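You operate a simulated robot arm through the tools that you are given. There is no shell and no other tool. Be economical: measure what you need, move in short steps, check, and stop when the job is done.

The job below is to be done with a simulated two-armed robot. You get a single attempt, and the scene is never put back.

## Task
Send both dough blocks from the funnel shelf down the funnel to the mixer.
Fine: check that the green hose is on the mixer pipe; funnel valve open (leave it open) and blower running for it; leave the air valve; then press STOP and turn the blower main switch off. Where these are worked on the way, their far stop is far enough and under half their travel is too little: blower main switch.

It is judged by the outcome, as a careful person would: the job done as asked, and still so three seconds after it is handed in. It fails if anything else is knocked over, pushed out of place, dropped, spilled or broken.

## Robot
Two 7-joint arms with two-finger parallel grippers on one trunk, on a base that drives. Base frame: it is fixed to the floor where the robot stands at the start and does not move with it; the origin is under the middle of the robot, x ahead of it, y to its left, z up. Lengths are in mm, angles in degrees, forces in N, time in s.
The left shoulder is at the start at [60, 143, 991], the right one opposite. With the tool pointing down near the work surface each hand reaches from about 100 to 700 mm from the robot's upright axis, wherever it stands, measured 20 degrees to its own side. Places, roughly: air valve lever [3200, -700, 1000]; blower [3500, -600, 700]; blower main switch [3100, -600, 1300]; blue clamp lever [2600, 300, 800]; funnel [800, 200, 500]; funnel valve lever [500, 0, 500]; green clamp lever [2700, 200, 800]; green hose end [2750, 250, 1000]; orange clamp lever [2800, 0, 800]; pipe stub [2800, 200, 800]; vent valve lever [3300, -900, 1000]; yellow clamp lever [3000, -100, 800]. Payload 1.57 kg a hand.
The TCP of each hand is the grasp point between the finger pads, 30 mm short of the fingertips. In the tool frame z runs along the fingers and y along their closing line. Largest opening 110 mm; finger width 24, thickness 12; the body of the gripper, 48 by 112 mm, starts 78 mm behind the TCP.
Orientation is told as [roll, pitch, yaw] about the base's x, y, z axes, in that order, counted from this pose: with the fingers straight down and closing along the base's y, the tool's x points along the base's -x, its y along +y and its z along -z.

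## Interface
- The arms move only by the tool drive_tool. It takes "left_series", "right_series" or both (then of equal length, played together; a hand with none holds still); each is a list of rows, each a list of 7 numbers: the shift along the tool's x, y, z in mm, then the turn, a rotation vector about the tool's x, y, z in degrees, then the closure in counts, from 0 (fully open) to 255 (shut). In form: [[tx, ty, tz, rx, ry, rz, hand], ...]. A call has 1 to 8 rows; each row is the pose to reach, as a shift and turn from the pose commanded when the call began, along the tool's axes at that moment. Rows are played at 5 a second. More than 50 mm and 8.6 degrees between two rows, or a gripper value outside its range, and nothing of the call is played. Where a pose cannot be reached the arm comes as near as it can. A force on the tool above 50 N (or 10 N above the force at the start of the call, whichever is more), or a blocked arm, ends the call early, and 0.2 s more pass. Each finger travels about 45 mm/s and halts on what it meets, pressing with about 43 N; the grip force reading is that of the motor and also rises with nothing between the fingers. The clock runs only during rows and for 0.2 s after the last one: add rows that repeat a pose to give the fingers time. The reply holds the time, the measured pose of the TCP, the force on the tool along the base axes, the opening and the grip force, in the units named above and with some noise, with the torque about the TCP (base axes, N m) and any sound that the robot's microphone picked up.
- Cameras (640 x 400 px; columns grow to the right, rows downward): "scene" is now at [50.4, 11.4, 1603.2]; the picture's right is [0.02, -1.00, 0.00], its down [-0.79, -0.02, -0.61] and it looks along [0.61, 0.01, -0.79] (base axes); focal length 276 px, centre (320, 200). "left" rides on the left gripper at [70, -16, -141] in its tool frame; the picture's right is [0.23, 0.97, 0.00], its down [-0.86, 0.20, -0.48] and it looks along [-0.47, 0.11, 0.88] (tool axes); focal length 222 px, centre (320, 200). "right" rides on the right gripper at [70, 16, -141] in its tool frame; the picture's right is [-0.23, 0.97, 0.00], its down [-0.86, -0.20, -0.48] and it looks along [-0.47, -0.11, 0.88] (tool axes); focal length 222 px, centre (320, 200). There is no depth. A picture from a camera that has moved, and an enlarged one, comes with that camera's place and axes in the base frame and with its lens. The place of the scene camera against the robot may be out by one fixed shift of up to 25 mm in any direction.
- grab_frame(camera): a new picture of that camera. It takes no simulated time.
- move_column(by): slides the trunk up (or, below 0, down) by that many mm; the arms and the scene camera ride with it, the base frame stays. It gives what a move gives, with no picture.
- roll_base(legs): drives the robot by 1 to 6 legs, each [ahead, left, turn to the left] in mm, mm and degrees, along the robot's own axes; the way and the turn of a leg run together, so that a leg with both is an arc; at most 1500 mm and 180 degrees a leg. The arms and the cameras ride along, it lands a little off, and it stops where it bumps. It gives what a move gives.
- turn_head(pan, tilt): turns the head with the scene camera to pan (to the left, within 86 degrees either way) and tilt (down, from -29 to 69), counted from straight ahead of the robot. It gives what a move gives.
- close_up(camera, box): a new picture of the part [left, top, right, bottom] of that camera's present view, enlarged. It takes no simulated time.
- hand_in(): hands the job in; it is judged then, once.

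Work in short steps. Places have to be worked out from the pictures, the camera data and where the tool is seen: move nearer, look again, correct. Check each grasp and each placing, and mend what went wrong. You have 120 turns and 108 pictures in all, those below and enlarged ones among them. Open the grippers and draw the arms clear of the work before you hand the job in, unless the task says otherwise; then end with one line.

The tools are called after "Emit:" by a JSON object that holds its "api" and its "payload". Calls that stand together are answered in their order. drive_tool: Moves the arms, as the interface text tells. Its arguments: {"type":"object","properties":{"left_series":{"type":"array","items":{"type":"array","items":{"type":"number"}}},"right_series":{"type":"array","items":{"type":"array","items":{"type":"number"}}}},"required":[]} The other tools are called the same way: move_column (by) slides the trunk up or down; roll_base (legs) drives the base; turn_head (pan, tilt) turns the head that bears the scene camera; grab_frame (camera) takes a picture; close_up (camera, box) takes an enlarged picture of a part of a camera's view; hand_in () hands the job in.

At the start:

```text
clock: 0.0
left_tcp_pos: [513.0, 266.9, 1156.6]
left_orientation: [0.1, -0.1, 0.1]
left_force: [-0.8, -0.8, 0.0]
left_torque: [-0.01, -0.04, -0.01]
left_gripper_width: 110.0
left_finger_force: 0.0
right_tcp_pos: [533.8, -197.5, 1114.9]
right_orientation: [-0.1, 0.1, 0.0]
right_force: [0.7, 1.2, 0.3]
right_torque: [0.0, -0.06, 0.03]
right_gripper_width: 110.0
right_finger_force: 0.1
trunk travel left (down, up): [-590.0, 0.0]
robot x, y, heading: [0.0, -0.5, -0.4]
head pan, tilt: [1.1, 52.4]
```

scene: 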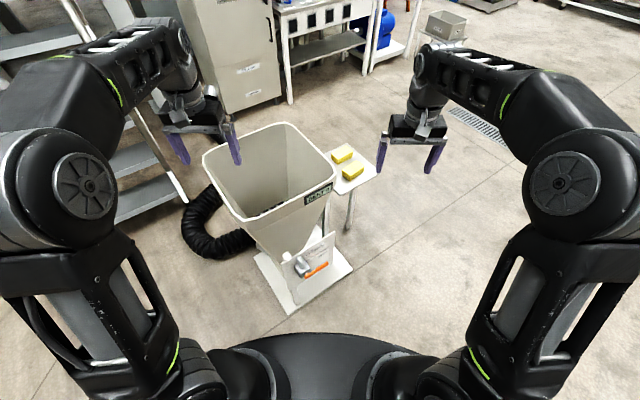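
right: 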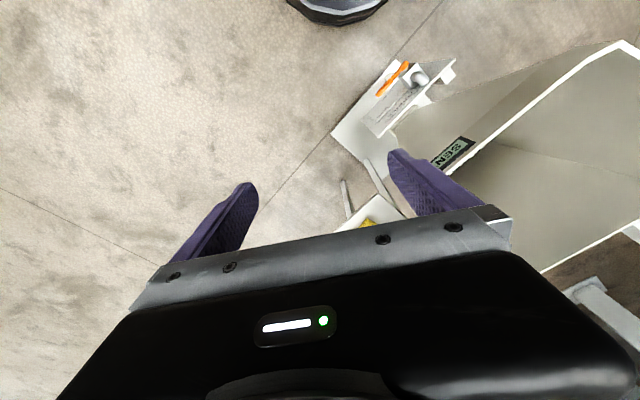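
left: 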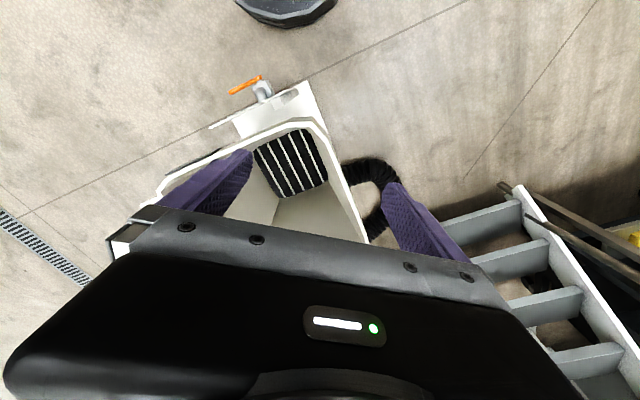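

I see the funnel with its valve plate and two yellow blocks on the shelf to its right. I'll zoom in on the valve plate and the shelf.

Emit:
{"api": "close_up", "payload": {"camera": "scene", "box": [240, 130, 400, 310]}}

Emit:
{"api": "turn_head", "payload": {"pan": 0, "tilt": 12}}

Emit:
{"api": "grab_frame", "payload": {"camera": "scene"}}

```text
2.22 times, centred on (320, 220) of scene
camera zoom: at [50.4, 11.4, 1603.2], right [0.02, -1.0, 0.0], down [-0.79, -0.02, -0.61], along [0.61, 0.01, -0.79], focal length 613 px, centre (320, 156)
```

zoom: 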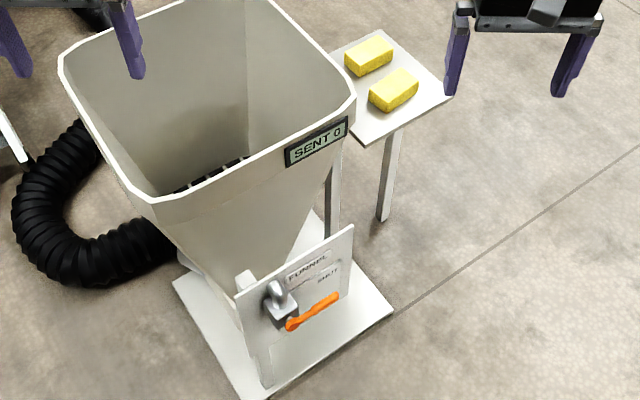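

```text
clock: 1.1
left_tcp_pos: [511.5, 265.3, 1155.9]
left_orientation: [0.1, -0.2, 0.0]
left_force: [0.2, 1.0, 0.6]
left_torque: [-0.01, -0.04, 0.01]
left_gripper_width: 109.8
left_finger_force: 0.1
right_tcp_pos: [533.8, -197.2, 1114.6]
right_orientation: [-0.1, -0.1, 0.1]
right_force: [-0.3, -0.7, 0.2]
right_torque: [0.0, 0.02, 0.01]
right_gripper_width: 109.9
right_finger_force: 0.0
trunk travel left (down, up): [-590.0, 0.0]
robot x, y, heading: [-2.3, 0.2, -0.2]
head pan, tilt: [0.0, 12.0]
```

```text
103 pictures are left
camera scene: at [68.9, 10.0, 1664.9], right [0.0, -1.0, 0.0], down [-0.21, 0.0, -0.98], along [0.98, 0.0, -0.21], focal length 276 px, centre (320, 200)
```

scene: 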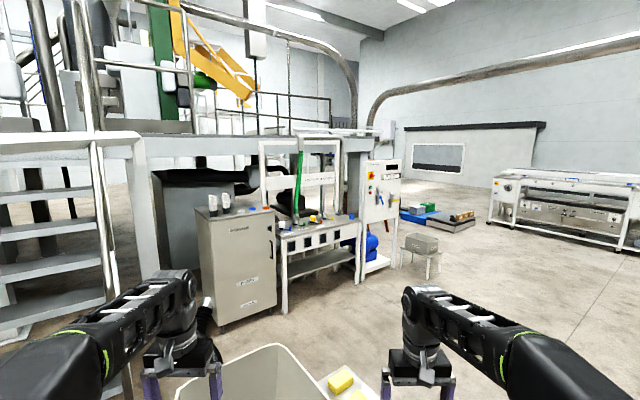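

Next I zoom in on the hose bench and the blower cabinet to read labels.

Emit:
{"api": "close_up", "payload": {"camera": "scene", "box": [250, 130, 410, 290]}}

Emit:
{"api": "close_up", "payload": {"camera": "scene", "box": [350, 150, 410, 230]}}

Emit:
{"api": "close_up", "payload": {"camera": "scene", "box": [270, 140, 350, 240]}}

```text
2.50 times, centred on (330, 210) of scene
camera zoom: at [68.9, 10.0, 1664.9], right [0.0, -1.0, 0.0], down [-0.21, 0.0, -0.98], along [0.98, 0.0, -0.21], focal length 690 px, centre (295, 175)
```

zoom: 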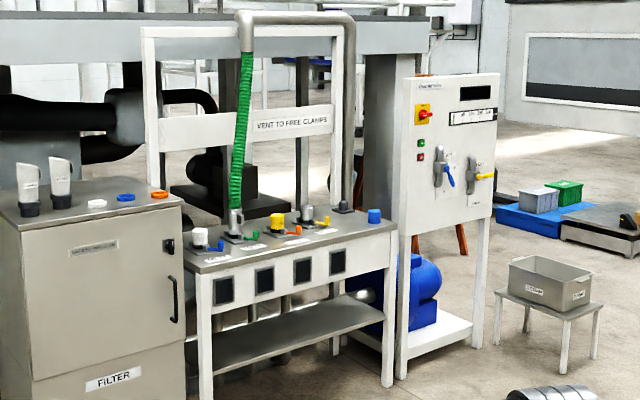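

```text
5.00 times, centred on (380, 190) of scene
camera zoom: at [68.9, 10.0, 1664.9], right [0.0, -1.0, 0.0], down [-0.21, 0.0, -0.98], along [0.98, 0.0, -0.21], focal length 1379 px, centre (20, 250)
```

zoom: 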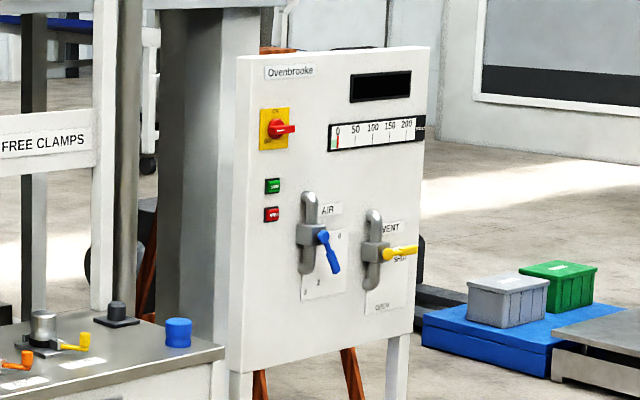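

```text
4.00 times, centred on (310, 190) of scene
camera zoom: at [68.9, 10.0, 1664.9], right [0.0, -1.0, 0.0], down [-0.21, 0.0, -0.98], along [0.98, 0.0, -0.21], focal length 1104 px, centre (360, 240)
```

zoom: 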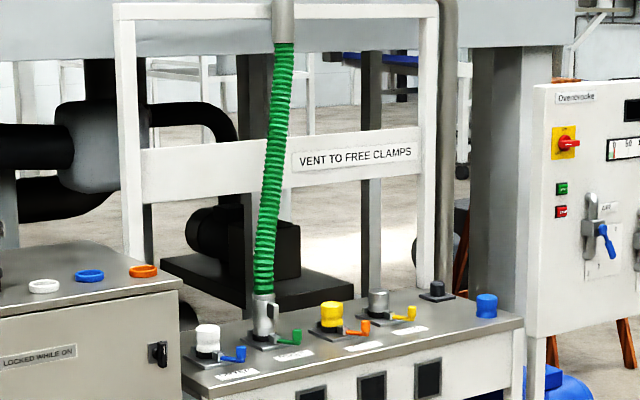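

The hose runs to one of the bench pipes (green clamp), but the label isn't legible. I'll drive right then ahead past the shelf to get nearer.

Emit:
{"api": "roll_base", "payload": {"legs": [[0, -750, 0], [1450, 0, 0], [0, 0, 35]]}}

Emit:
{"api": "grab_frame", "payload": {"camera": "scene"}}

```text
clock: 13.8
left_tcp_pos: [1727.9, -234.6, 1156.0]
left_orientation: [0.0, -0.1, 36.2]
left_force: [0.0, 1.0, 0.5]
left_torque: [0.0, -0.02, 0.04]
left_gripper_width: 109.9
left_finger_force: 0.1
right_tcp_pos: [2018.4, -595.7, 1115.6]
right_orientation: [0.0, -0.1, 36.2]
right_force: [-0.4, 0.7, 0.3]
right_torque: [0.0, -0.01, -0.03]
right_gripper_width: 110.2
right_finger_force: 0.0
trunk travel left (down, up): [-590.0, 0.0]
robot x, y, heading: [1472.1, -754.1, 36.1]
head pan, tilt: [0.0, 12.0]
```

```text
99 pictures are left
camera scene: at [1528.7, -704.1, 1664.9], right [0.59, -0.81, 0.0], down [-0.17, -0.12, -0.98], along [0.79, 0.58, -0.21], focal length 276 px, centre (320, 200)
```

scene: 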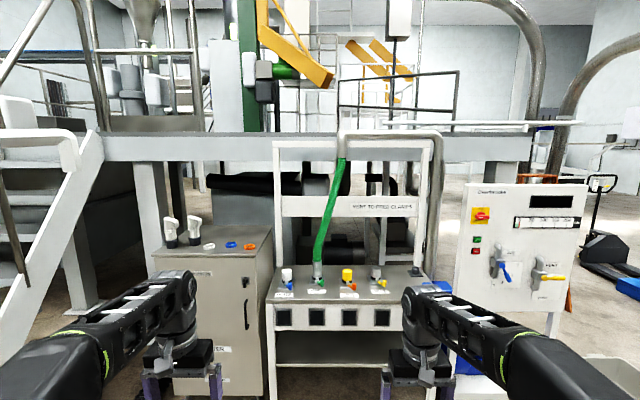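

Facing the bench squarely now. Zooming on pipe labels and the panel.

Emit:
{"api": "close_up", "payload": {"camera": "scene", "box": [265, 255, 345, 305]}}

Emit:
{"api": "close_up", "payload": {"camera": "scene", "box": [335, 255, 415, 305]}}

Emit:
{"api": "close_up", "payload": {"camera": "scene", "box": [450, 175, 600, 310]}}

```text
8.00 times, centred on (305, 280) of scene
camera zoom: at [1528.7, -704.1, 1664.9], right [0.59, -0.81, 0.0], down [-0.17, -0.12, -0.98], along [0.79, 0.58, -0.21], focal length 2207 px, centre (440, -440)
```

zoom: 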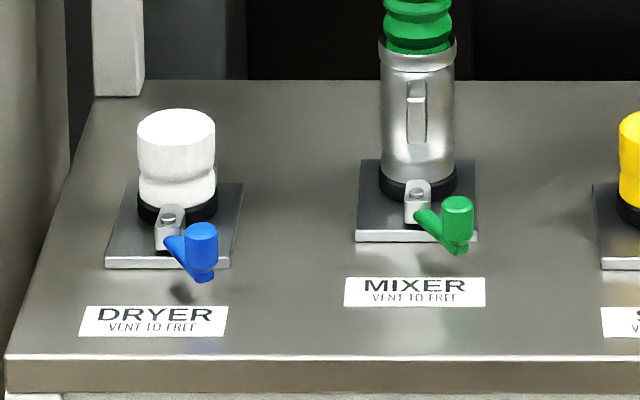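

```text
8.00 times, centred on (375, 280) of scene
camera zoom: at [1528.7, -704.1, 1664.9], right [0.59, -0.81, 0.0], down [-0.17, -0.12, -0.98], along [0.79, 0.58, -0.21], focal length 2207 px, centre (-120, -440)
```

zoom: 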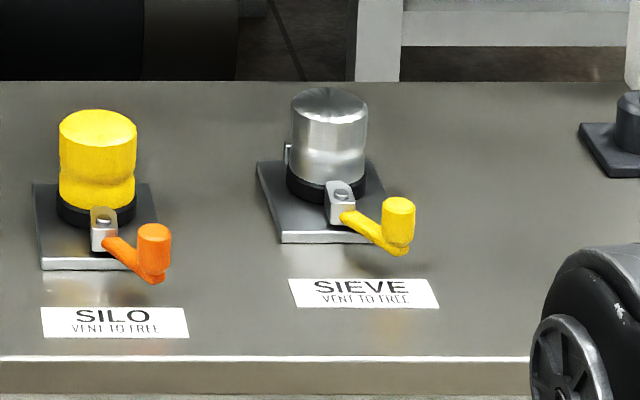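

```text
2.96 times, centred on (525, 242) of scene
camera zoom: at [1528.7, -704.1, 1664.9], right [0.59, -0.81, 0.0], down [-0.17, -0.12, -0.98], along [0.79, 0.58, -0.21], focal length 817 px, centre (-287, 74)
```

zoom: 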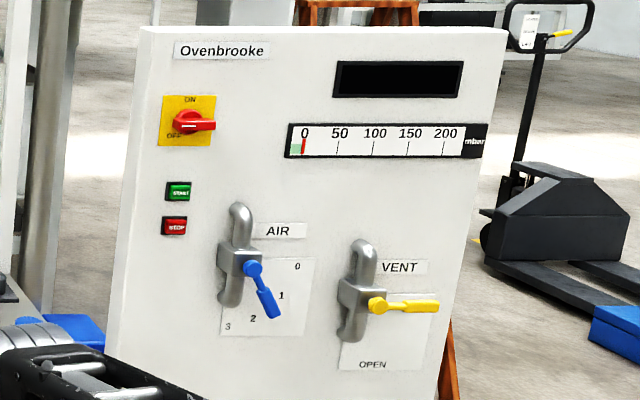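

The hose ferrule is seated on the pipe labelled MIXER, vent shut, so the hose needs nothing. Main switch is at OFF. I'll shift right and approach the panel in part, then look down to check the stool's clearance.

Emit:
{"api": "roll_base", "payload": {"legs": [[0, -660, 0], [350, 0, 0]]}}

Emit:
{"api": "turn_head", "payload": {"pan": -10, "tilt": 25}}

Emit:
{"api": "grab_frame", "payload": {"camera": "scene"}}

```text
clock: 19.3
left_tcp_pos: [2397.4, -559.3, 1154.5]
left_orientation: [0.0, 0.0, 36.2]
left_force: [0.1, 0.2, -0.1]
left_torque: [0.0, 0.01, 0.01]
left_gripper_width: 110.0
left_finger_force: 0.2
right_tcp_pos: [2685.9, -919.9, 1114.2]
right_orientation: [0.0, 0.2, 36.3]
right_force: [0.1, -0.4, 0.0]
right_torque: [-0.02, 0.01, 0.0]
right_gripper_width: 110.0
right_finger_force: 0.1
trunk travel left (down, up): [-590.0, 0.0]
robot x, y, heading: [2142.5, -1076.0, 36.2]
head pan, tilt: [0.0, 12.0]
```

```text
clock: 20.0
left_tcp_pos: [2396.2, -559.8, 1156.6]
left_orientation: [0.0, -0.1, 36.2]
left_force: [-0.1, -0.3, -0.1]
left_torque: [-0.02, 0.02, -0.01]
left_gripper_width: 110.3
left_finger_force: 0.0
right_tcp_pos: [2687.3, -921.1, 1114.3]
right_orientation: [0.0, -0.1, 36.3]
right_force: [0.4, -0.1, 0.0]
right_torque: [0.01, -0.02, 0.0]
right_gripper_width: 110.2
right_finger_force: 0.1
trunk travel left (down, up): [-590.0, 0.0]
robot x, y, heading: [2141.9, -1077.3, 36.1]
head pan, tilt: [-10.0, 25.0]
```

```text
95 pictures are left
camera scene: at [2204.4, -1044.1, 1643.9], right [0.44, -0.9, 0.0], down [-0.38, -0.19, -0.91], along [0.81, 0.4, -0.42], focal length 276 px, centre (320, 200)
```

scene: 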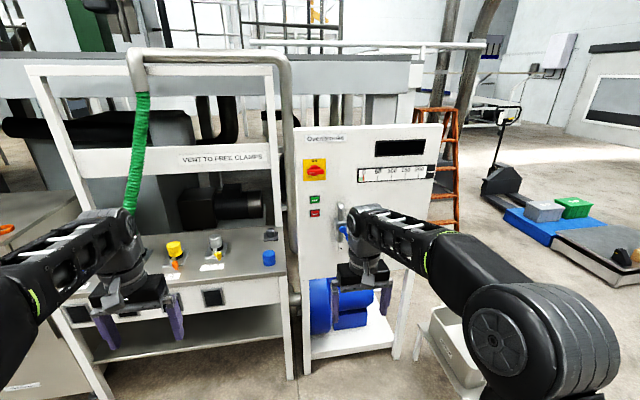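

The stool is well right of the way. Zooming on the main switch.

Emit:
{"api": "close_up", "payload": {"camera": "scene", "box": [290, 120, 450, 230]}}

Emit:
{"api": "close_up", "payload": {"camera": "scene", "box": [296, 150, 336, 180]}}

```text
3.64 times, centred on (370, 175) of scene
camera zoom: at [2204.4, -1044.1, 1643.9], right [0.44, -0.9, 0.0], down [-0.38, -0.19, -0.91], along [0.81, 0.4, -0.42], focal length 1003 px, centre (138, 291)
```

zoom: 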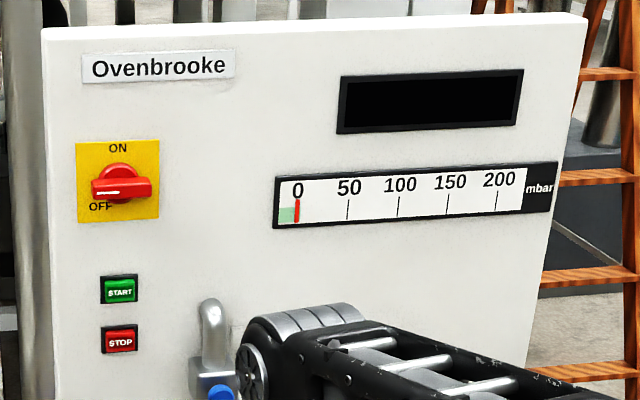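

```text
13.33 times, centred on (316, 165) of scene
camera zoom: at [2204.4, -1044.1, 1643.9], right [0.44, -0.9, 0.0], down [-0.38, -0.19, -0.91], along [0.81, 0.4, -0.42], focal length 3678 px, centre (373, 667)
```

zoom: 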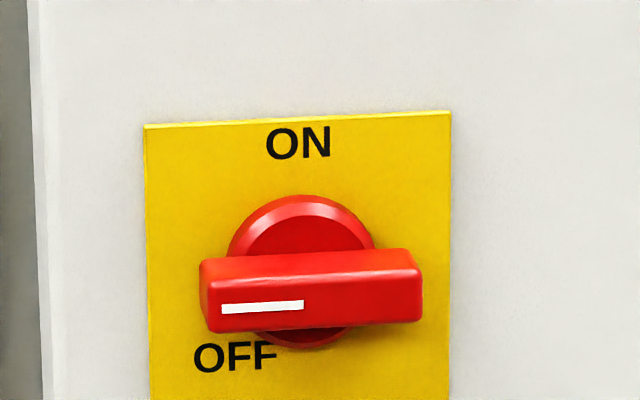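

Switch bar is horizontal pointing left (OFF), ON is 90° clockwise. Switch sits near (3128,-567,1285). I swing the right hand to point forward while raising and extending it.

Emit:
{"api": "drive_tool", "payload": {"right_series": [[-12, 0, -15, 0, -8.2, 0, 0], [-24, 0, -30, 0, -16.4, 0, 0], [-36, 0, -45, 0, -24.6, 0, 0], [-48, 0, -60, 0, -32.8, 0, 0], [-60, 0, -75, 0, -41, 0, 0], [-72, 0, -90, 0, -49.2, 0, 0], [-84, 0, -105, 0, -57.4, 0, 0], [-96, 0, -120, 0, -65.6, 0, 0]]}}

Emit:
{"api": "drive_tool", "payload": {"right_series": [[0, 0, 0, 0, -8.2, 0, 0], [0, 0, 0, 0, -16.3, 0, 0], [0, 0, 0, 0, -24.4, 0, 0], [0, 0, 0, 0, -24.4, 0, 0]]}}

Emit:
{"api": "drive_tool", "payload": {"right_series": [[0, 0, 0, 0, 0, -8.3, 0], [0, 0, 0, 0, 0, -16.6, 0], [0, 0, 0, 0, 0, -24.9, 0], [0, 0, 0, 0, 0, -33.2, 0], [0, 0, 0, 0, 0, -41.5, 0], [0, 0, 0, 0, 0, -49.8, 0], [0, 0, 0, 0, 0, -58.1, 0], [0, 0, 0, 0, 0, -66.4, 0]]}}

Emit:
{"api": "drive_tool", "payload": {"right_series": [[0, 0, 0, 0, 0, -8.3, 0], [0, 0, 0, 0, 0, -16.6, 0], [0, 0, 0, 0, 0, -23.6, 0], [0, 0, 0, 0, 0, -23.6, 0]]}}

Emit:
{"api": "grab_frame", "payload": {"camera": "scene"}}

Emit:
{"api": "grab_frame", "payload": {"camera": "right"}}

```text
clock: 21.8
left_tcp_pos: [2396.8, -560.0, 1154.9]
left_orientation: [0.0, 0.0, 36.4]
left_force: [-0.9, 0.1, -0.4]
left_torque: [0.01, 0.0, 0.0]
left_gripper_width: 109.8
left_finger_force: 0.1
right_tcp_pos: [2763.3, -863.6, 1232.9]
right_orientation: [0.2, -65.5, 36.3]
right_force: [0.4, 1.1, 0.9]
right_torque: [-0.02, 0.01, 0.01]
right_gripper_width: 110.0
right_finger_force: 0.1
trunk travel left (down, up): [-590.0, 0.0]
robot x, y, heading: [2137.7, -1078.3, 36.3]
head pan, tilt: [-10.0, 25.0]
```

```text
clock: 22.8
left_tcp_pos: [2397.5, -559.9, 1155.4]
left_orientation: [0.0, -0.1, 36.4]
left_force: [0.1, 0.1, 0.2]
left_torque: [0.03, 0.05, 0.04]
left_gripper_width: 109.5
left_finger_force: 0.1
right_tcp_pos: [2763.8, -862.5, 1232.9]
right_orientation: [-1.6, -82.9, 37.8]
right_force: [-0.2, -0.5, 0.4]
right_torque: [0.01, 0.0, 0.0]
right_gripper_width: 110.0
right_finger_force: 0.1
right hand out of reach, approached as far as the arm can: row 3, 4
trunk travel left (down, up): [-590.0, 0.0]
robot x, y, heading: [2142.9, -1075.2, 36.2]
head pan, tilt: [-10.0, 25.0]
```

```text
clock: 24.6
left_tcp_pos: [2396.5, -559.8, 1157.3]
left_orientation: [0.0, 0.0, 36.3]
left_force: [-0.2, -0.3, 0.0]
left_torque: [0.03, 0.03, 0.04]
left_gripper_width: 110.0
left_finger_force: 0.1
right_tcp_pos: [2764.1, -864.3, 1235.8]
right_orientation: [-82.4, -23.1, 123.3]
right_force: [0.0, 0.1, 0.0]
right_torque: [-0.01, 0.0, -0.03]
right_gripper_width: 110.0
right_finger_force: 0.1
trunk travel left (down, up): [-590.0, 0.0]
robot x, y, heading: [2143.2, -1074.3, 36.3]
head pan, tilt: [-10.0, 25.0]
```

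```text
clock: 25.6
left_tcp_pos: [2396.6, -559.5, 1155.1]
left_orientation: [0.0, -0.1, 36.3]
left_force: [-0.4, 1.0, 0.4]
left_torque: [0.0, 0.04, 0.03]
left_gripper_width: 110.1
left_finger_force: 0.1
right_tcp_pos: [2765.7, -866.0, 1235.7]
right_orientation: [-82.8, 0.3, 126.3]
right_force: [0.8, -0.8, -0.3]
right_torque: [0.02, -0.02, -0.02]
right_gripper_width: 110.0
right_finger_force: 0.1
trunk travel left (down, up): [-590.0, 0.0]
robot x, y, heading: [2137.0, -1079.3, 36.1]
head pan, tilt: [-10.0, 25.0]
```

```text
92 pictures are left
camera scene: at [2204.5, -1044.1, 1643.8], right [0.44, -0.9, 0.0], down [-0.38, -0.19, -0.91], along [0.81, 0.4, -0.42], focal length 276 px, centre (320, 200)
```

scene: 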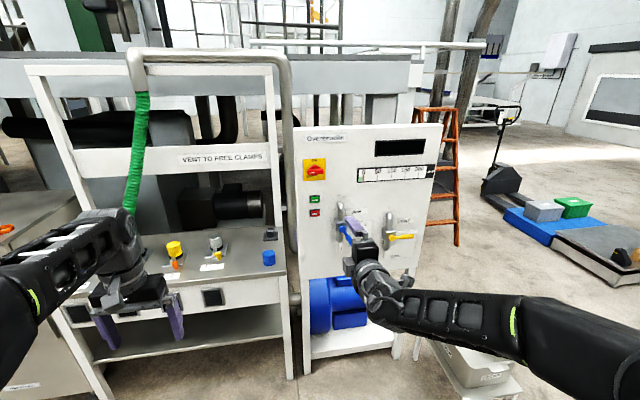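

```text
91 pictures are left
camera right: at [2691.3, -1004.3, 1236.3], right [-0.23, 0.11, -0.97], down [-0.87, 0.42, 0.25], along [0.44, 0.9, 0.0], focal length 222 px, centre (320, 200)
```

right: 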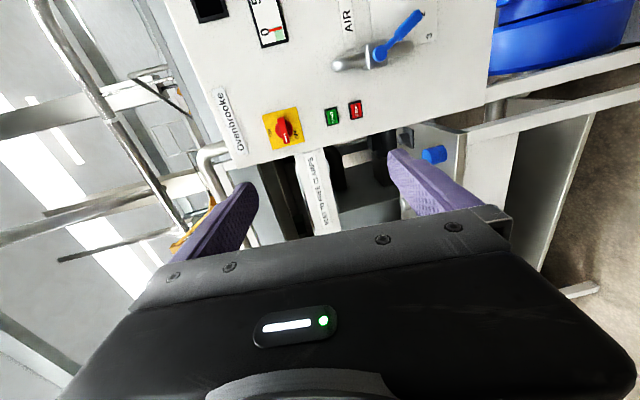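

Triangulating from the wrist camera gives the switch at (3128,-568,1284), in agreement. I raise and level the hand, then drive ahead 380.

Emit:
{"api": "drive_tool", "payload": {"right_series": [[-9, -16, 2, 2.5, 0, 0, 0], [-18, -32, 4, 5, 0, 0, 0], [-27, -48, 6, 7, 0, 0, 0], [-27, -48, 6, 7, 0, 0, 0]]}}

Emit:
{"api": "roll_base", "payload": {"legs": [[380, 0, 0]]}}

Emit:
{"api": "grab_frame", "payload": {"camera": "right"}}

Emit:
{"api": "grab_frame", "payload": {"camera": "scene"}}

```text
clock: 26.6
left_tcp_pos: [2395.1, -560.4, 1155.2]
left_orientation: [0.0, -0.1, 36.4]
left_force: [-0.1, -0.4, -0.5]
left_torque: [0.04, -0.02, 0.0]
left_gripper_width: 109.9
left_finger_force: 0.0
right_tcp_pos: [2758.5, -835.0, 1282.1]
right_orientation: [-90.0, 0.2, 126.2]
right_force: [-0.2, 0.5, 0.9]
right_torque: [0.03, -0.03, 0.0]
right_gripper_width: 110.0
right_finger_force: 0.2
trunk travel left (down, up): [-590.0, 0.0]
robot x, y, heading: [2140.3, -1076.4, 36.1]
head pan, tilt: [-10.0, 25.0]
```

```text
clock: 29.0
left_tcp_pos: [2702.9, -336.1, 1154.6]
left_orientation: [0.0, 0.1, 36.2]
left_force: [0.1, -0.2, -0.6]
left_torque: [-0.01, 0.04, -0.01]
left_gripper_width: 109.8
left_finger_force: 0.2
right_tcp_pos: [3064.4, -611.6, 1280.7]
right_orientation: [-89.9, 0.3, 126.2]
right_force: [0.0, 0.4, -0.2]
right_torque: [0.0, -0.05, 0.02]
right_gripper_width: 109.8
right_finger_force: 0.0
trunk travel left (down, up): [-590.0, 0.0]
robot x, y, heading: [2444.3, -854.5, 36.2]
head pan, tilt: [-10.0, 25.0]
```

```text
90 pictures are left
camera right: at [2991.3, -751.0, 1265.2], right [-0.13, 0.18, -0.97], down [-0.89, 0.41, 0.2], along [0.43, 0.9, 0.11], focal length 222 px, centre (320, 200)
```

right: 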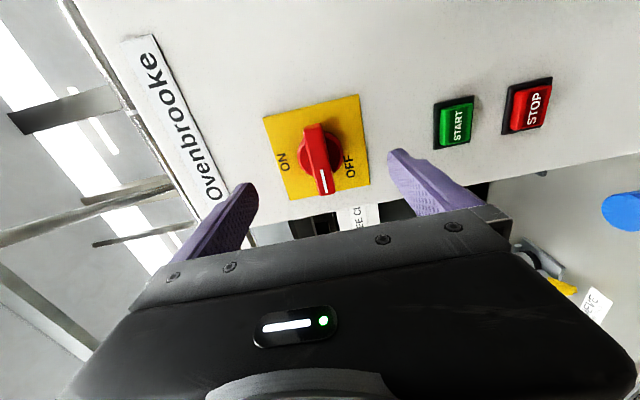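

```text
89 pictures are left
camera scene: at [2510.9, -819.4, 1643.8], right [0.44, -0.9, 0.0], down [-0.38, -0.19, -0.91], along [0.81, 0.4, -0.42], focal length 276 px, centre (320, 200)
```

scene: 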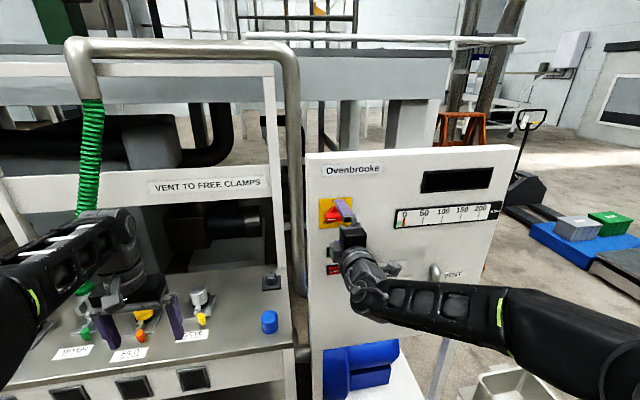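

Hand is aligned within 2 mm of the bar; advancing 62 mm with the fingers straddling it, then closing.

Emit:
{"api": "drive_tool", "payload": {"right_series": [[-1, -1, 20, 0, 0, 0, 0], [-1, -2, 40, 0, 0, 0, 0], [-1, -2, 62, 0, 0, 0, 0], [-1, -2, 62, 0, 0, 0, 0]]}}

Emit:
{"api": "grab_frame", "payload": {"camera": "right"}}

```text
clock: 29.8
left_tcp_pos: [2703.1, -337.3, 1156.2]
left_orientation: [0.1, -0.1, 36.2]
left_force: [0.8, 0.7, 0.3]
left_torque: [-0.04, 0.06, 0.01]
left_gripper_width: 109.9
left_finger_force: 0.0
right_tcp_pos: [3106.4, -580.9, 1283.1]
right_orientation: [-90.1, 0.3, 126.1]
right_force: [-13.6, -12.4, 2.1]
right_torque: [0.03, -0.05, -0.25]
right_gripper_width: 110.3
right_finger_force: 0.1
trunk travel left (down, up): [-590.0, 0.0]
robot x, y, heading: [2446.3, -854.6, 36.2]
head pan, tilt: [-10.0, 25.0]
stopped in row 3 (right hand): the force on the tool passed its limit at 186 N (the readings are from after the stop); the commanded pose is now the measured one
```

```text
88 pictures are left
camera right: at [3032.5, -719.4, 1267.8], right [-0.13, 0.18, -0.97], down [-0.89, 0.41, 0.2], along [0.43, 0.89, 0.11], focal length 222 px, centre (320, 200)
```

right: 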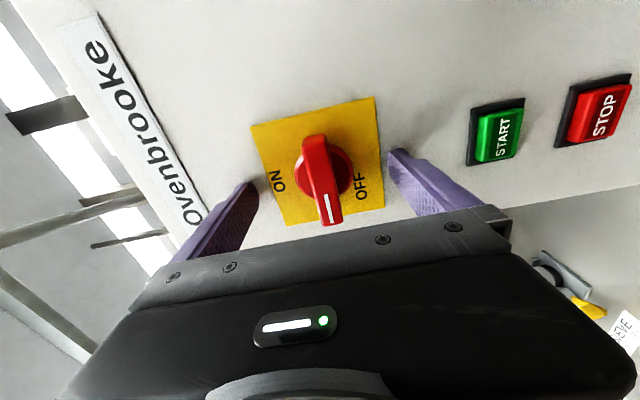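

The fingertips met the panel face, so the bar is already between the fingers. I back off 17 mm to clear the hub and close.

Emit:
{"api": "drive_tool", "payload": {"right_series": [[0, 0, -17, 0, 0, 0, 0], [0, 0, -17, 0, 0, 0, 100], [0, 0, -17, 0, 0, 0, 180], [0, 0, -17, 0, 0, 0, 255], [0, 0, -17, 0, 0, 0, 255], [0, 0, -17, 0, 0, 0, 255], [0, 0, -17, 0, 0, 0, 255], [0, 0, -17, 0, 0, 0, 255]]}}

Emit:
{"api": "grab_frame", "payload": {"camera": "right"}}

```text
clock: 31.6
left_tcp_pos: [2704.2, -336.2, 1155.6]
left_orientation: [0.2, -0.1, 36.2]
left_force: [-0.5, 0.0, 0.7]
left_torque: [-0.01, -0.02, -0.01]
left_gripper_width: 110.1
left_finger_force: 0.0
right_tcp_pos: [3093.4, -586.8, 1279.6]
right_orientation: [-89.7, 0.2, 126.2]
right_force: [-5.4, -2.9, -14.1]
right_torque: [0.42, -0.05, -0.06]
right_gripper_width: 17.1
right_finger_force: 26.0
trunk travel left (down, up): [-590.0, 0.0]
robot x, y, heading: [2442.9, -855.4, 36.3]
head pan, tilt: [-10.0, 25.0]
```

```text
87 pictures are left
camera right: at [3021.2, -728.6, 1264.9], right [-0.14, 0.18, -0.97], down [-0.89, 0.41, 0.2], along [0.43, 0.9, 0.1], focal length 222 px, centre (320, 200)
```

right: 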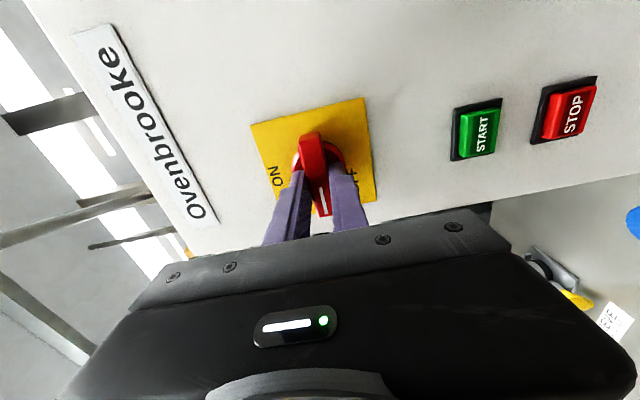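

Bar gripped (17 mm). I relieve the small vertical offset and turn clockwise in a first stretch to see the forces.

Emit:
{"api": "drive_tool", "payload": {"right_series": [[0, 4, 0, 0, 0, 0, 255], [0, 4, 0, 0, 0, 8, 255], [0, 4, 0, 0, 0, 16, 255], [0, 4, 0, 0, 0, 24, 255], [0, 4, 0, 0, 0, 24, 255]]}}

```text
clock: 32.8
left_tcp_pos: [2703.0, -337.2, 1156.0]
left_orientation: [0.2, -0.2, 36.2]
left_force: [0.1, 0.0, 0.9]
left_torque: [0.01, 0.0, 0.01]
left_gripper_width: 109.9
left_finger_force: 0.1
right_tcp_pos: [3093.3, -588.8, 1282.4]
right_orientation: [-90.2, -23.9, 126.1]
right_force: [4.2, -0.5, 7.4]
right_torque: [-0.21, 0.1, 0.14]
right_gripper_width: 16.9
right_finger_force: 32.1
trunk travel left (down, up): [-590.0, 0.0]
robot x, y, heading: [2445.7, -853.8, 36.2]
head pan, tilt: [-10.0, 25.0]
```

Turning works; TCP sits ~7 mm left of the pivot, so I arc accordingly for the rest of the turn.

Emit:
{"api": "drive_tool", "payload": {"right_series": [[0.1, -1, 0, 0, 0, 8.4, 255], [0.3, -2, 0, 0, 0, 16.8, 255], [0.7, -3, 0, 0, 0, 25.2, 255], [1.2, -3.9, 0, 0, 0, 33.6, 255], [1.8, -4.7, 0, 0, 0, 42, 255], [2.5, -5.4, 0, 0, 0, 50.4, 255], [3.4, -6, 0, 0, 0, 58.8, 255], [4.4, -6.4, 0, 0, 0, 66.5, 255]]}}

Emit:
{"api": "grab_frame", "payload": {"camera": "scene"}}

Emit:
{"api": "grab_frame", "payload": {"camera": "right"}}

```text
clock: 34.6
left_tcp_pos: [2701.5, -336.0, 1156.4]
left_orientation: [0.0, -0.1, 36.2]
left_force: [-0.4, 0.3, -0.1]
left_torque: [-0.01, 0.01, 0.0]
left_gripper_width: 109.9
left_finger_force: 0.0
right_tcp_pos: [3097.5, -591.5, 1285.2]
right_orientation: [103.5, -89.6, -67.2]
right_force: [7.7, 6.8, 17.8]
right_torque: [-0.14, -0.84, -0.66]
right_gripper_width: 16.7
right_finger_force: 32.1
trunk travel left (down, up): [-590.0, 0.0]
robot x, y, heading: [2448.4, -853.5, 36.3]
head pan, tilt: [-10.0, 25.0]
```

```text
86 pictures are left
camera scene: at [2509.3, -819.5, 1643.9], right [0.44, -0.9, 0.0], down [-0.38, -0.19, -0.91], along [0.81, 0.4, -0.42], focal length 276 px, centre (320, 200)
```

scene: 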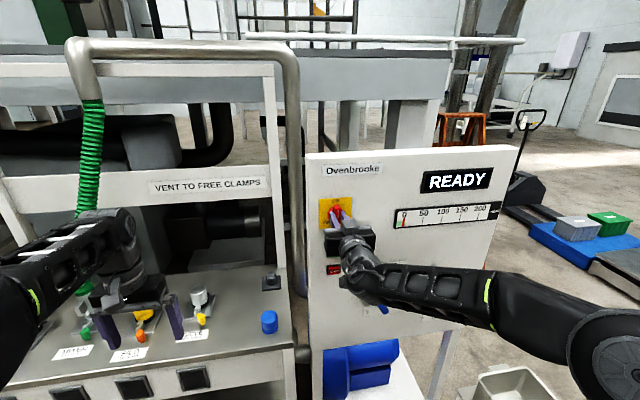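

```text
85 pictures are left
camera right: at [2973.0, -662.7, 1214.5], right [-0.57, 0.78, 0.23], down [-0.27, -0.45, 0.85], along [0.77, 0.43, 0.47], focal length 222 px, centre (320, 200)
```

right: 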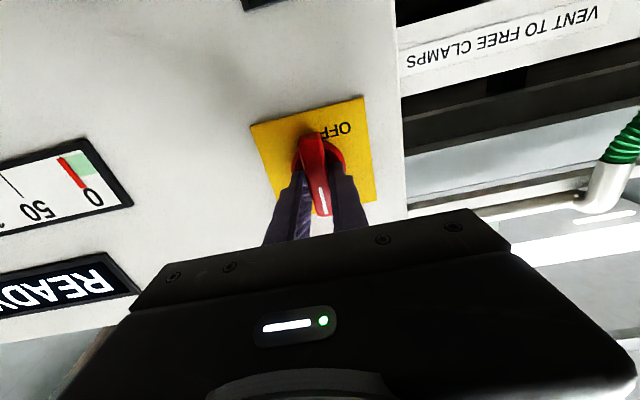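

Display reads READY: the main switch is ON. Releasing, backing off, moving down to START height and closing the fingers.

Emit:
{"api": "drive_tool", "payload": {"right_series": [[0, 0, 0, 0, 0, 0, 150], [0, 0, 0, 0, 0, 0, 120], [0, 0, 0, 0, 0, 0, 120], [0, 0, -30, 0, 0, 0, 120], [0, 0, -60, 0, 0, 0, 120], [47, 0, -60, 0, 0, 0, 255], [94, 0, -60, 0, 0, 0, 255], [140, 0, -60, 0, 0, 0, 255]]}}

Emit:
{"api": "grab_frame", "payload": {"camera": "right"}}

Emit:
{"api": "close_up", "payload": {"camera": "scene", "box": [300, 150, 500, 300]}}

```text
clock: 36.4
left_tcp_pos: [2701.7, -334.7, 1155.9]
left_orientation: [-0.2, -0.1, 36.3]
left_force: [-0.1, 0.4, -1.0]
left_torque: [-0.06, -0.05, 0.02]
left_gripper_width: 110.3
left_finger_force: 0.2
right_tcp_pos: [3047.1, -626.5, 1215.3]
right_orientation: [-8.3, -89.4, 45.0]
right_force: [-0.3, 0.8, -0.1]
right_torque: [-0.01, 0.01, -0.08]
right_gripper_width: 0.0
right_finger_force: 6.8
right hand out of reach, approached as far as the arm can: row 7, 8
trunk travel left (down, up): [-590.0, 0.0]
robot x, y, heading: [2445.3, -854.3, 36.5]
head pan, tilt: [-10.0, 25.0]
```

```text
84 pictures are left
camera right: at [2922.3, -698.1, 1146.3], right [-0.58, 0.78, 0.23], down [-0.26, -0.44, 0.86], along [0.77, 0.44, 0.46], focal length 222 px, centre (320, 200)
```

right: 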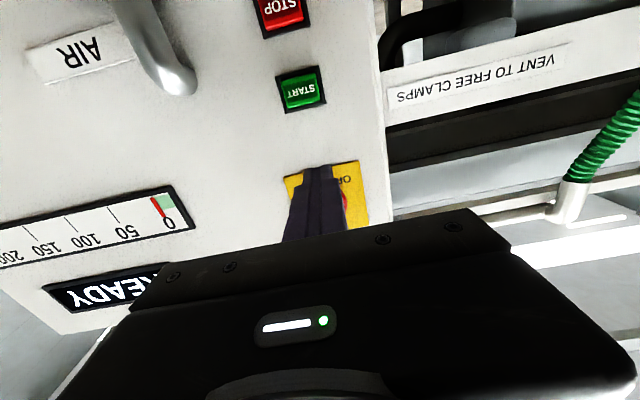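

```text
2.67 times, centred on (400, 225) of scene
camera zoom: at [2508.3, -818.0, 1643.9], right [0.44, -0.9, 0.0], down [-0.38, -0.19, -0.91], along [0.81, 0.4, -0.42], focal length 736 px, centre (107, 133)
```

zoom: 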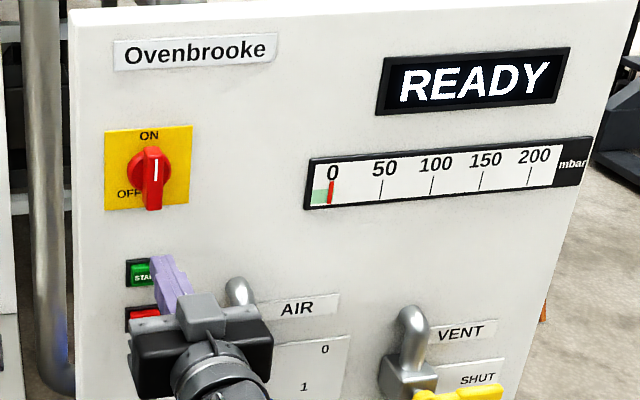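

The switch is fully at ON. The arm can't get lower in this posture, so I lower the trunk 68 mm to bring the fingers to START height.

Emit:
{"api": "move_column", "payload": {"by": -68}}

Emit:
{"api": "grab_frame", "payload": {"camera": "right"}}

```text
clock: 37.5
left_tcp_pos: [2703.4, -336.4, 1087.3]
left_orientation: [0.1, 0.0, 36.1]
left_force: [0.3, -0.4, 0.4]
left_torque: [0.02, 0.01, -0.03]
left_gripper_width: 109.9
left_finger_force: 0.0
right_tcp_pos: [3046.5, -626.4, 1147.0]
right_orientation: [3.9, -89.4, 32.8]
right_force: [-0.3, -0.2, 0.3]
right_torque: [-0.01, 0.03, 0.05]
right_gripper_width: 0.0
right_finger_force: 21.4
trunk travel left (down, up): [-522.0, 68.0]
robot x, y, heading: [2445.6, -851.7, 36.0]
head pan, tilt: [-10.0, 25.0]
```

```text
82 pictures are left
camera right: at [2923.5, -699.5, 1077.9], right [-0.58, 0.78, 0.23], down [-0.26, -0.44, 0.86], along [0.77, 0.44, 0.46], focal length 222 px, centre (320, 200)
```

right: 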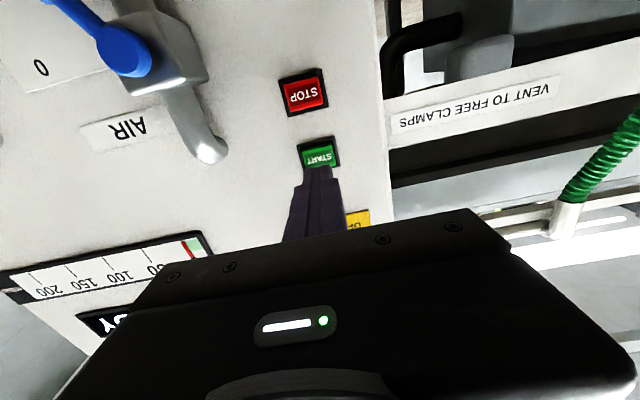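

Fingertips are lined up with START. Pressing forward in small steps.

Emit:
{"api": "drive_tool", "payload": {"right_series": [[-3, 0, 30, 0, 0, 0, 255], [-3, 0, 52, 0, 0, 0, 255], [-3, 0, 59, 0, 0, 0, 255], [-3, 0, 64, 0, 0, 0, 255], [-3, 0, 68, 0, 0, 0, 255], [-3, 0, 72, 0, 0, 0, 255], [-3, 0, 72, 0, 0, 0, 255]]}}

Emit:
{"api": "grab_frame", "payload": {"camera": "scene"}}

```text
clock: 39.1
left_tcp_pos: [2702.9, -336.5, 1087.9]
left_orientation: [0.0, -0.1, 36.2]
left_force: [-0.7, 0.8, -0.3]
left_torque: [0.03, -0.01, 0.0]
left_gripper_width: 110.1
left_finger_force: 0.0
right_tcp_pos: [3103.0, -597.4, 1153.9]
right_orientation: [2.7, -89.2, 33.9]
right_force: [-0.9, 0.1, 0.0]
right_torque: [-0.02, -0.01, 0.01]
right_gripper_width: 0.1
right_finger_force: 21.1
right hand out of reach, approached as far as the arm can: row 2, 3, 4, 5, 6, 7
trunk travel left (down, up): [-522.0, 68.0]
robot x, y, heading: [2445.9, -854.6, 36.2]
head pan, tilt: [-10.0, 25.0]
```

```text
81 pictures are left
camera scene: at [2510.0, -820.1, 1575.8], right [0.44, -0.9, 0.0], down [-0.38, -0.19, -0.91], along [0.81, 0.4, -0.42], focal length 276 px, centre (320, 200)
```

scene: 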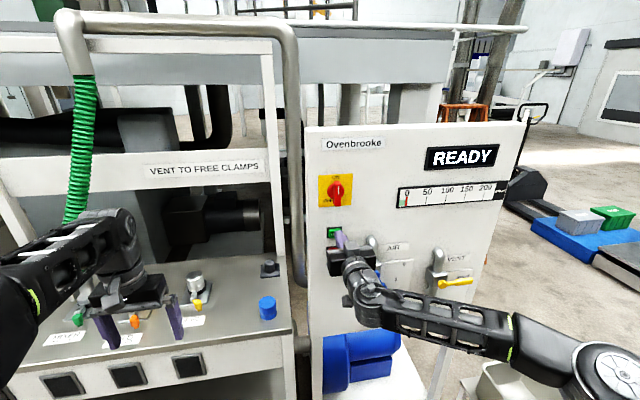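

The arm ran out of reach just short, drifting right. I retract, drive 70 mm closer, and look again.

Emit:
{"api": "drive_tool", "payload": {"right_series": [[0, 0, -40, 0, 0, 0, 255], [2, 6, -80, 0, 0, 0, 255], [4, 10, -110, 0, 0, 0, 255]]}}

Emit:
{"api": "roll_base", "payload": {"legs": [[75, 0, 0]]}}

Emit:
{"api": "grab_frame", "payload": {"camera": "right"}}

```text
clock: 39.9
left_tcp_pos: [2703.4, -337.2, 1088.6]
left_orientation: [0.0, -0.2, 36.2]
left_force: [-0.3, -0.7, -0.4]
left_torque: [-0.03, -0.01, 0.04]
left_gripper_width: 109.9
left_finger_force: 0.1
right_tcp_pos: [3009.5, -655.0, 1153.0]
right_orientation: [4.5, -89.3, 32.2]
right_force: [-0.5, -0.4, 0.4]
right_torque: [0.0, 0.01, -0.02]
right_gripper_width: 0.2
right_finger_force: 21.4
trunk travel left (down, up): [-522.0, 68.0]
robot x, y, heading: [2446.1, -854.0, 36.1]
head pan, tilt: [-10.0, 25.0]
```

```text
clock: 40.9
left_tcp_pos: [2765.8, -291.6, 1087.0]
left_orientation: [0.0, 0.0, 36.3]
left_force: [-0.5, -1.1, -0.4]
left_torque: [-0.03, 0.03, 0.02]
left_gripper_width: 110.0
left_finger_force: 0.0
right_tcp_pos: [3071.7, -609.2, 1151.9]
right_orientation: [3.2, -89.3, 33.4]
right_force: [0.3, -0.4, -0.3]
right_torque: [-0.01, -0.03, 0.02]
right_gripper_width: 0.2
right_finger_force: 21.5
trunk travel left (down, up): [-522.0, 68.0]
robot x, y, heading: [2506.5, -810.4, 36.2]
head pan, tilt: [-10.0, 25.0]
```

```text
80 pictures are left
camera right: at [2947.8, -681.0, 1083.1], right [-0.58, 0.78, 0.23], down [-0.26, -0.44, 0.86], along [0.77, 0.44, 0.45], focal length 222 px, centre (320, 200)
```

right: 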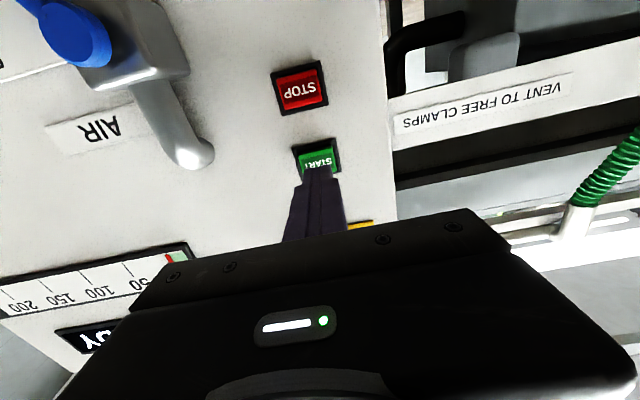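

Aligned again; pressing START.

Emit:
{"api": "drive_tool", "payload": {"right_series": [[2, 0, 22, 0, 0, 0, 255], [2, 0, 30, 0, 0, 0, 255], [2, 0, 34, 0, 0, 0, 255], [2, 0, 37, 0, 0, 0, 255], [2, 0, 40, 0, 0, 0, 255], [2, 0, 40, 0, 0, 0, 255]]}}

Emit:
{"api": "grab_frame", "payload": {"camera": "scene"}}

```text
clock: 42.3
left_tcp_pos: [2763.7, -292.1, 1088.1]
left_orientation: [0.0, -0.1, 36.2]
left_force: [0.4, 0.4, 0.5]
left_torque: [0.0, 0.04, 0.0]
left_gripper_width: 110.0
left_finger_force: 0.0
right_tcp_pos: [3103.6, -586.2, 1150.3]
right_orientation: [5.8, -89.4, 30.9]
right_force: [-3.4, -4.2, 0.8]
right_torque: [0.1, -0.07, -0.1]
right_gripper_width: 0.0
right_finger_force: 21.6
trunk travel left (down, up): [-522.0, 68.0]
robot x, y, heading: [2504.3, -805.7, 36.1]
head pan, tilt: [-10.0, 25.0]
heard: click
```

```text
79 pictures are left
camera scene: at [2570.4, -776.5, 1575.9], right [0.44, -0.9, 0.0], down [-0.38, -0.19, -0.91], along [0.81, 0.4, -0.42], focal length 276 px, centre (320, 200)
```

scene: 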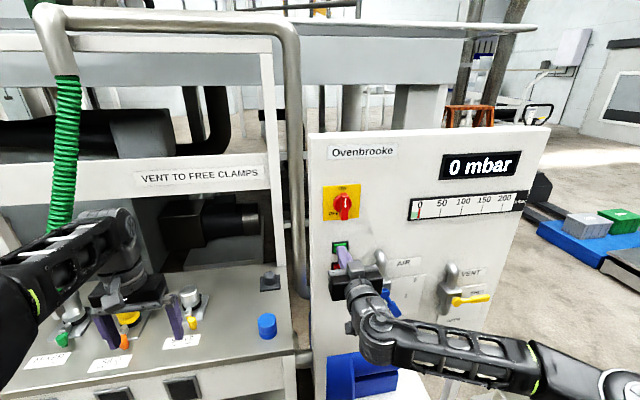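

Click heard and the display changed to "0 mbar" — blower has started. I back off and check the display.

Emit:
{"api": "drive_tool", "payload": {"right_series": [[0, 0, -35, 0, 0, 0, 255], [0, 0, -70, 0, 0, 0, 255], [0, 0, -100, 0, 0, 0, 255], [0, 0, -100, 0, 0, 0, 255], [0, 0, -100, 0, 0, 0, 255]]}}

Emit:
{"api": "close_up", "payload": {"camera": "scene", "box": [310, 130, 540, 320]}}

```text
clock: 43.5
left_tcp_pos: [2765.1, -291.1, 1088.0]
left_orientation: [0.1, 0.0, 36.3]
left_force: [-0.2, 1.2, 0.1]
left_torque: [-0.01, -0.03, -0.02]
left_gripper_width: 110.0
left_finger_force: 0.1
right_tcp_pos: [3041.0, -626.6, 1164.5]
right_orientation: [5.0, -89.4, 31.7]
right_force: [-0.4, 0.4, -0.1]
right_torque: [-0.02, -0.01, -0.03]
right_gripper_width: 0.0
right_finger_force: 21.4
right hand out of reach, approached as far as the arm can: row 3, 4, 5
trunk travel left (down, up): [-522.0, 68.0]
robot x, y, heading: [2509.9, -810.3, 36.0]
head pan, tilt: [-10.0, 25.0]
```

```text
2.11 times, centred on (425, 225) of scene
camera zoom: at [2571.3, -775.6, 1575.8], right [0.44, -0.9, 0.0], down [-0.38, -0.19, -0.91], along [0.81, 0.4, -0.42], focal length 581 px, centre (99, 147)
```

zoom: 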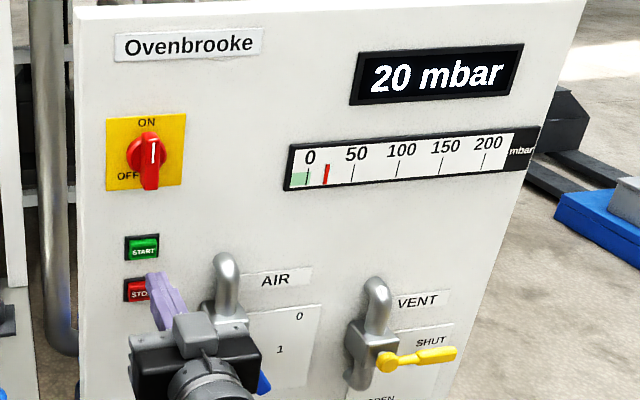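

Blower runs, 20 mbar. I back away from the panel, then bring the right hand back to pointing down.

Emit:
{"api": "roll_base", "payload": {"legs": [[-420, 0, 0]]}}

Emit:
{"api": "drive_tool", "payload": {"right_series": [[0, 0, 0, 0, 8.2, 0, 255], [0, 0, 0, 0, 16.4, 0, 200], [0, 0, 0, 0, 24.6, 0, 100], [0, 0, 0, 0, 32.8, 0, 0], [0, 0, 0, 0, 41, 0, 0], [0, 0, 0, 0, 49.2, 0, 0], [0, 0, 0, 0, 57.4, 0, 0], [0, 0, 0, 0, 65.6, 0, 0]]}}

Emit:
{"api": "drive_tool", "payload": {"right_series": [[0, 0, 0, 0, 8.2, 0, 0], [0, 0, 0, 0, 16.4, 0, 0], [0, 0, 0, 0, 23.8, 0, 0], [0, 0, 0, 0, 23.8, 0, 0]]}}

Emit:
{"api": "roll_base", "payload": {"legs": [[-840, 704, 0], [-840, 704, 0]]}}

Emit:
{"api": "turn_head", "payload": {"pan": 15, "tilt": 35}}

Emit:
{"api": "grab_frame", "payload": {"camera": "scene"}}

```text
clock: 46.1
left_tcp_pos: [2419.7, -542.0, 1088.2]
left_orientation: [0.0, 0.0, 36.4]
left_force: [-0.6, 0.7, 0.1]
left_torque: [0.02, 0.0, 0.0]
left_gripper_width: 109.9
left_finger_force: 0.1
right_tcp_pos: [2698.5, -876.5, 1163.2]
right_orientation: [4.0, -89.4, 33.0]
right_force: [-0.3, 0.1, 0.8]
right_torque: [0.01, 0.04, -0.01]
right_gripper_width: 0.0
right_finger_force: 21.1
trunk travel left (down, up): [-522.0, 68.0]
robot x, y, heading: [2167.0, -1061.1, 36.6]
head pan, tilt: [-10.0, 25.0]
```

```text
clock: 47.9
left_tcp_pos: [2419.2, -540.6, 1087.7]
left_orientation: [0.0, -0.1, 36.4]
left_force: [0.7, 0.3, -0.8]
left_torque: [0.0, -0.06, 0.01]
left_gripper_width: 109.7
left_finger_force: 0.0
right_tcp_pos: [2699.1, -875.1, 1163.9]
right_orientation: [-0.1, -23.7, 36.9]
right_force: [-0.2, 0.6, -0.2]
right_torque: [-0.02, -0.01, 0.02]
right_gripper_width: 109.8
right_finger_force: 0.0
trunk travel left (down, up): [-522.0, 68.0]
robot x, y, heading: [2166.7, -1056.3, 36.5]
head pan, tilt: [-10.0, 25.0]
```

```text
clock: 48.9
left_tcp_pos: [2420.1, -539.4, 1086.2]
left_orientation: [-0.1, 0.1, 36.5]
left_force: [0.2, -0.7, -0.1]
left_torque: [-0.02, -0.02, 0.0]
left_gripper_width: 110.0
left_finger_force: 0.1
right_tcp_pos: [2688.6, -879.1, 1116.6]
right_orientation: [-2.0, -4.8, 39.5]
right_force: [0.0, 1.7, -0.5]
right_torque: [-0.11, -0.01, -0.03]
right_gripper_width: 109.9
right_finger_force: 0.1
right hand out of reach, approached as far as the arm can: row 2, 3, 4
trunk travel left (down, up): [-522.0, 68.0]
robot x, y, heading: [2166.5, -1059.8, 36.2]
head pan, tilt: [-10.0, 25.0]
```

```text
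clock: 59.7
left_tcp_pos: [264.1, -368.2, 1087.0]
left_orientation: [0.1, -0.1, 35.3]
left_force: [-0.6, 0.6, 0.4]
left_torque: [0.0, -0.01, 0.01]
left_gripper_width: 110.1
left_finger_force: 0.1
right_tcp_pos: [524.3, -714.9, 1115.6]
right_orientation: [-2.0, -4.8, 38.2]
right_force: [0.1, -0.4, 0.0]
right_torque: [-0.02, 0.0, 0.02]
right_gripper_width: 110.4
right_finger_force: 0.0
trunk travel left (down, up): [-522.0, 68.0]
robot x, y, heading: [-0.3, -883.8, 34.9]
head pan, tilt: [-10.0, 25.0]
```

```text
clock: 60.6
left_tcp_pos: [263.8, -369.4, 1087.4]
left_orientation: [0.0, -0.1, 35.3]
left_force: [0.3, 0.4, 0.3]
left_torque: [0.01, -0.01, -0.01]
left_gripper_width: 110.0
left_finger_force: 0.0
right_tcp_pos: [525.4, -713.7, 1115.5]
right_orientation: [-2.1, -4.9, 38.3]
right_force: [-0.3, -0.1, 0.3]
right_torque: [-0.01, -0.04, -0.02]
right_gripper_width: 110.0
right_finger_force: 0.1
trunk travel left (down, up): [-522.0, 68.0]
robot x, y, heading: [0.9, -881.6, 35.0]
head pan, tilt: [15.0, 35.0]
```

```text
77 pictures are left
camera scene: at [35.1, -820.7, 1560.1], right [0.77, -0.64, 0.0], down [-0.37, -0.44, -0.82], along [0.52, 0.63, -0.57], focal length 276 px, centre (320, 200)
```

scene: 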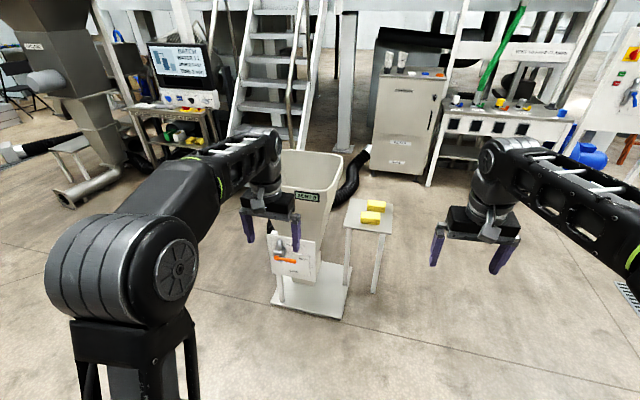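

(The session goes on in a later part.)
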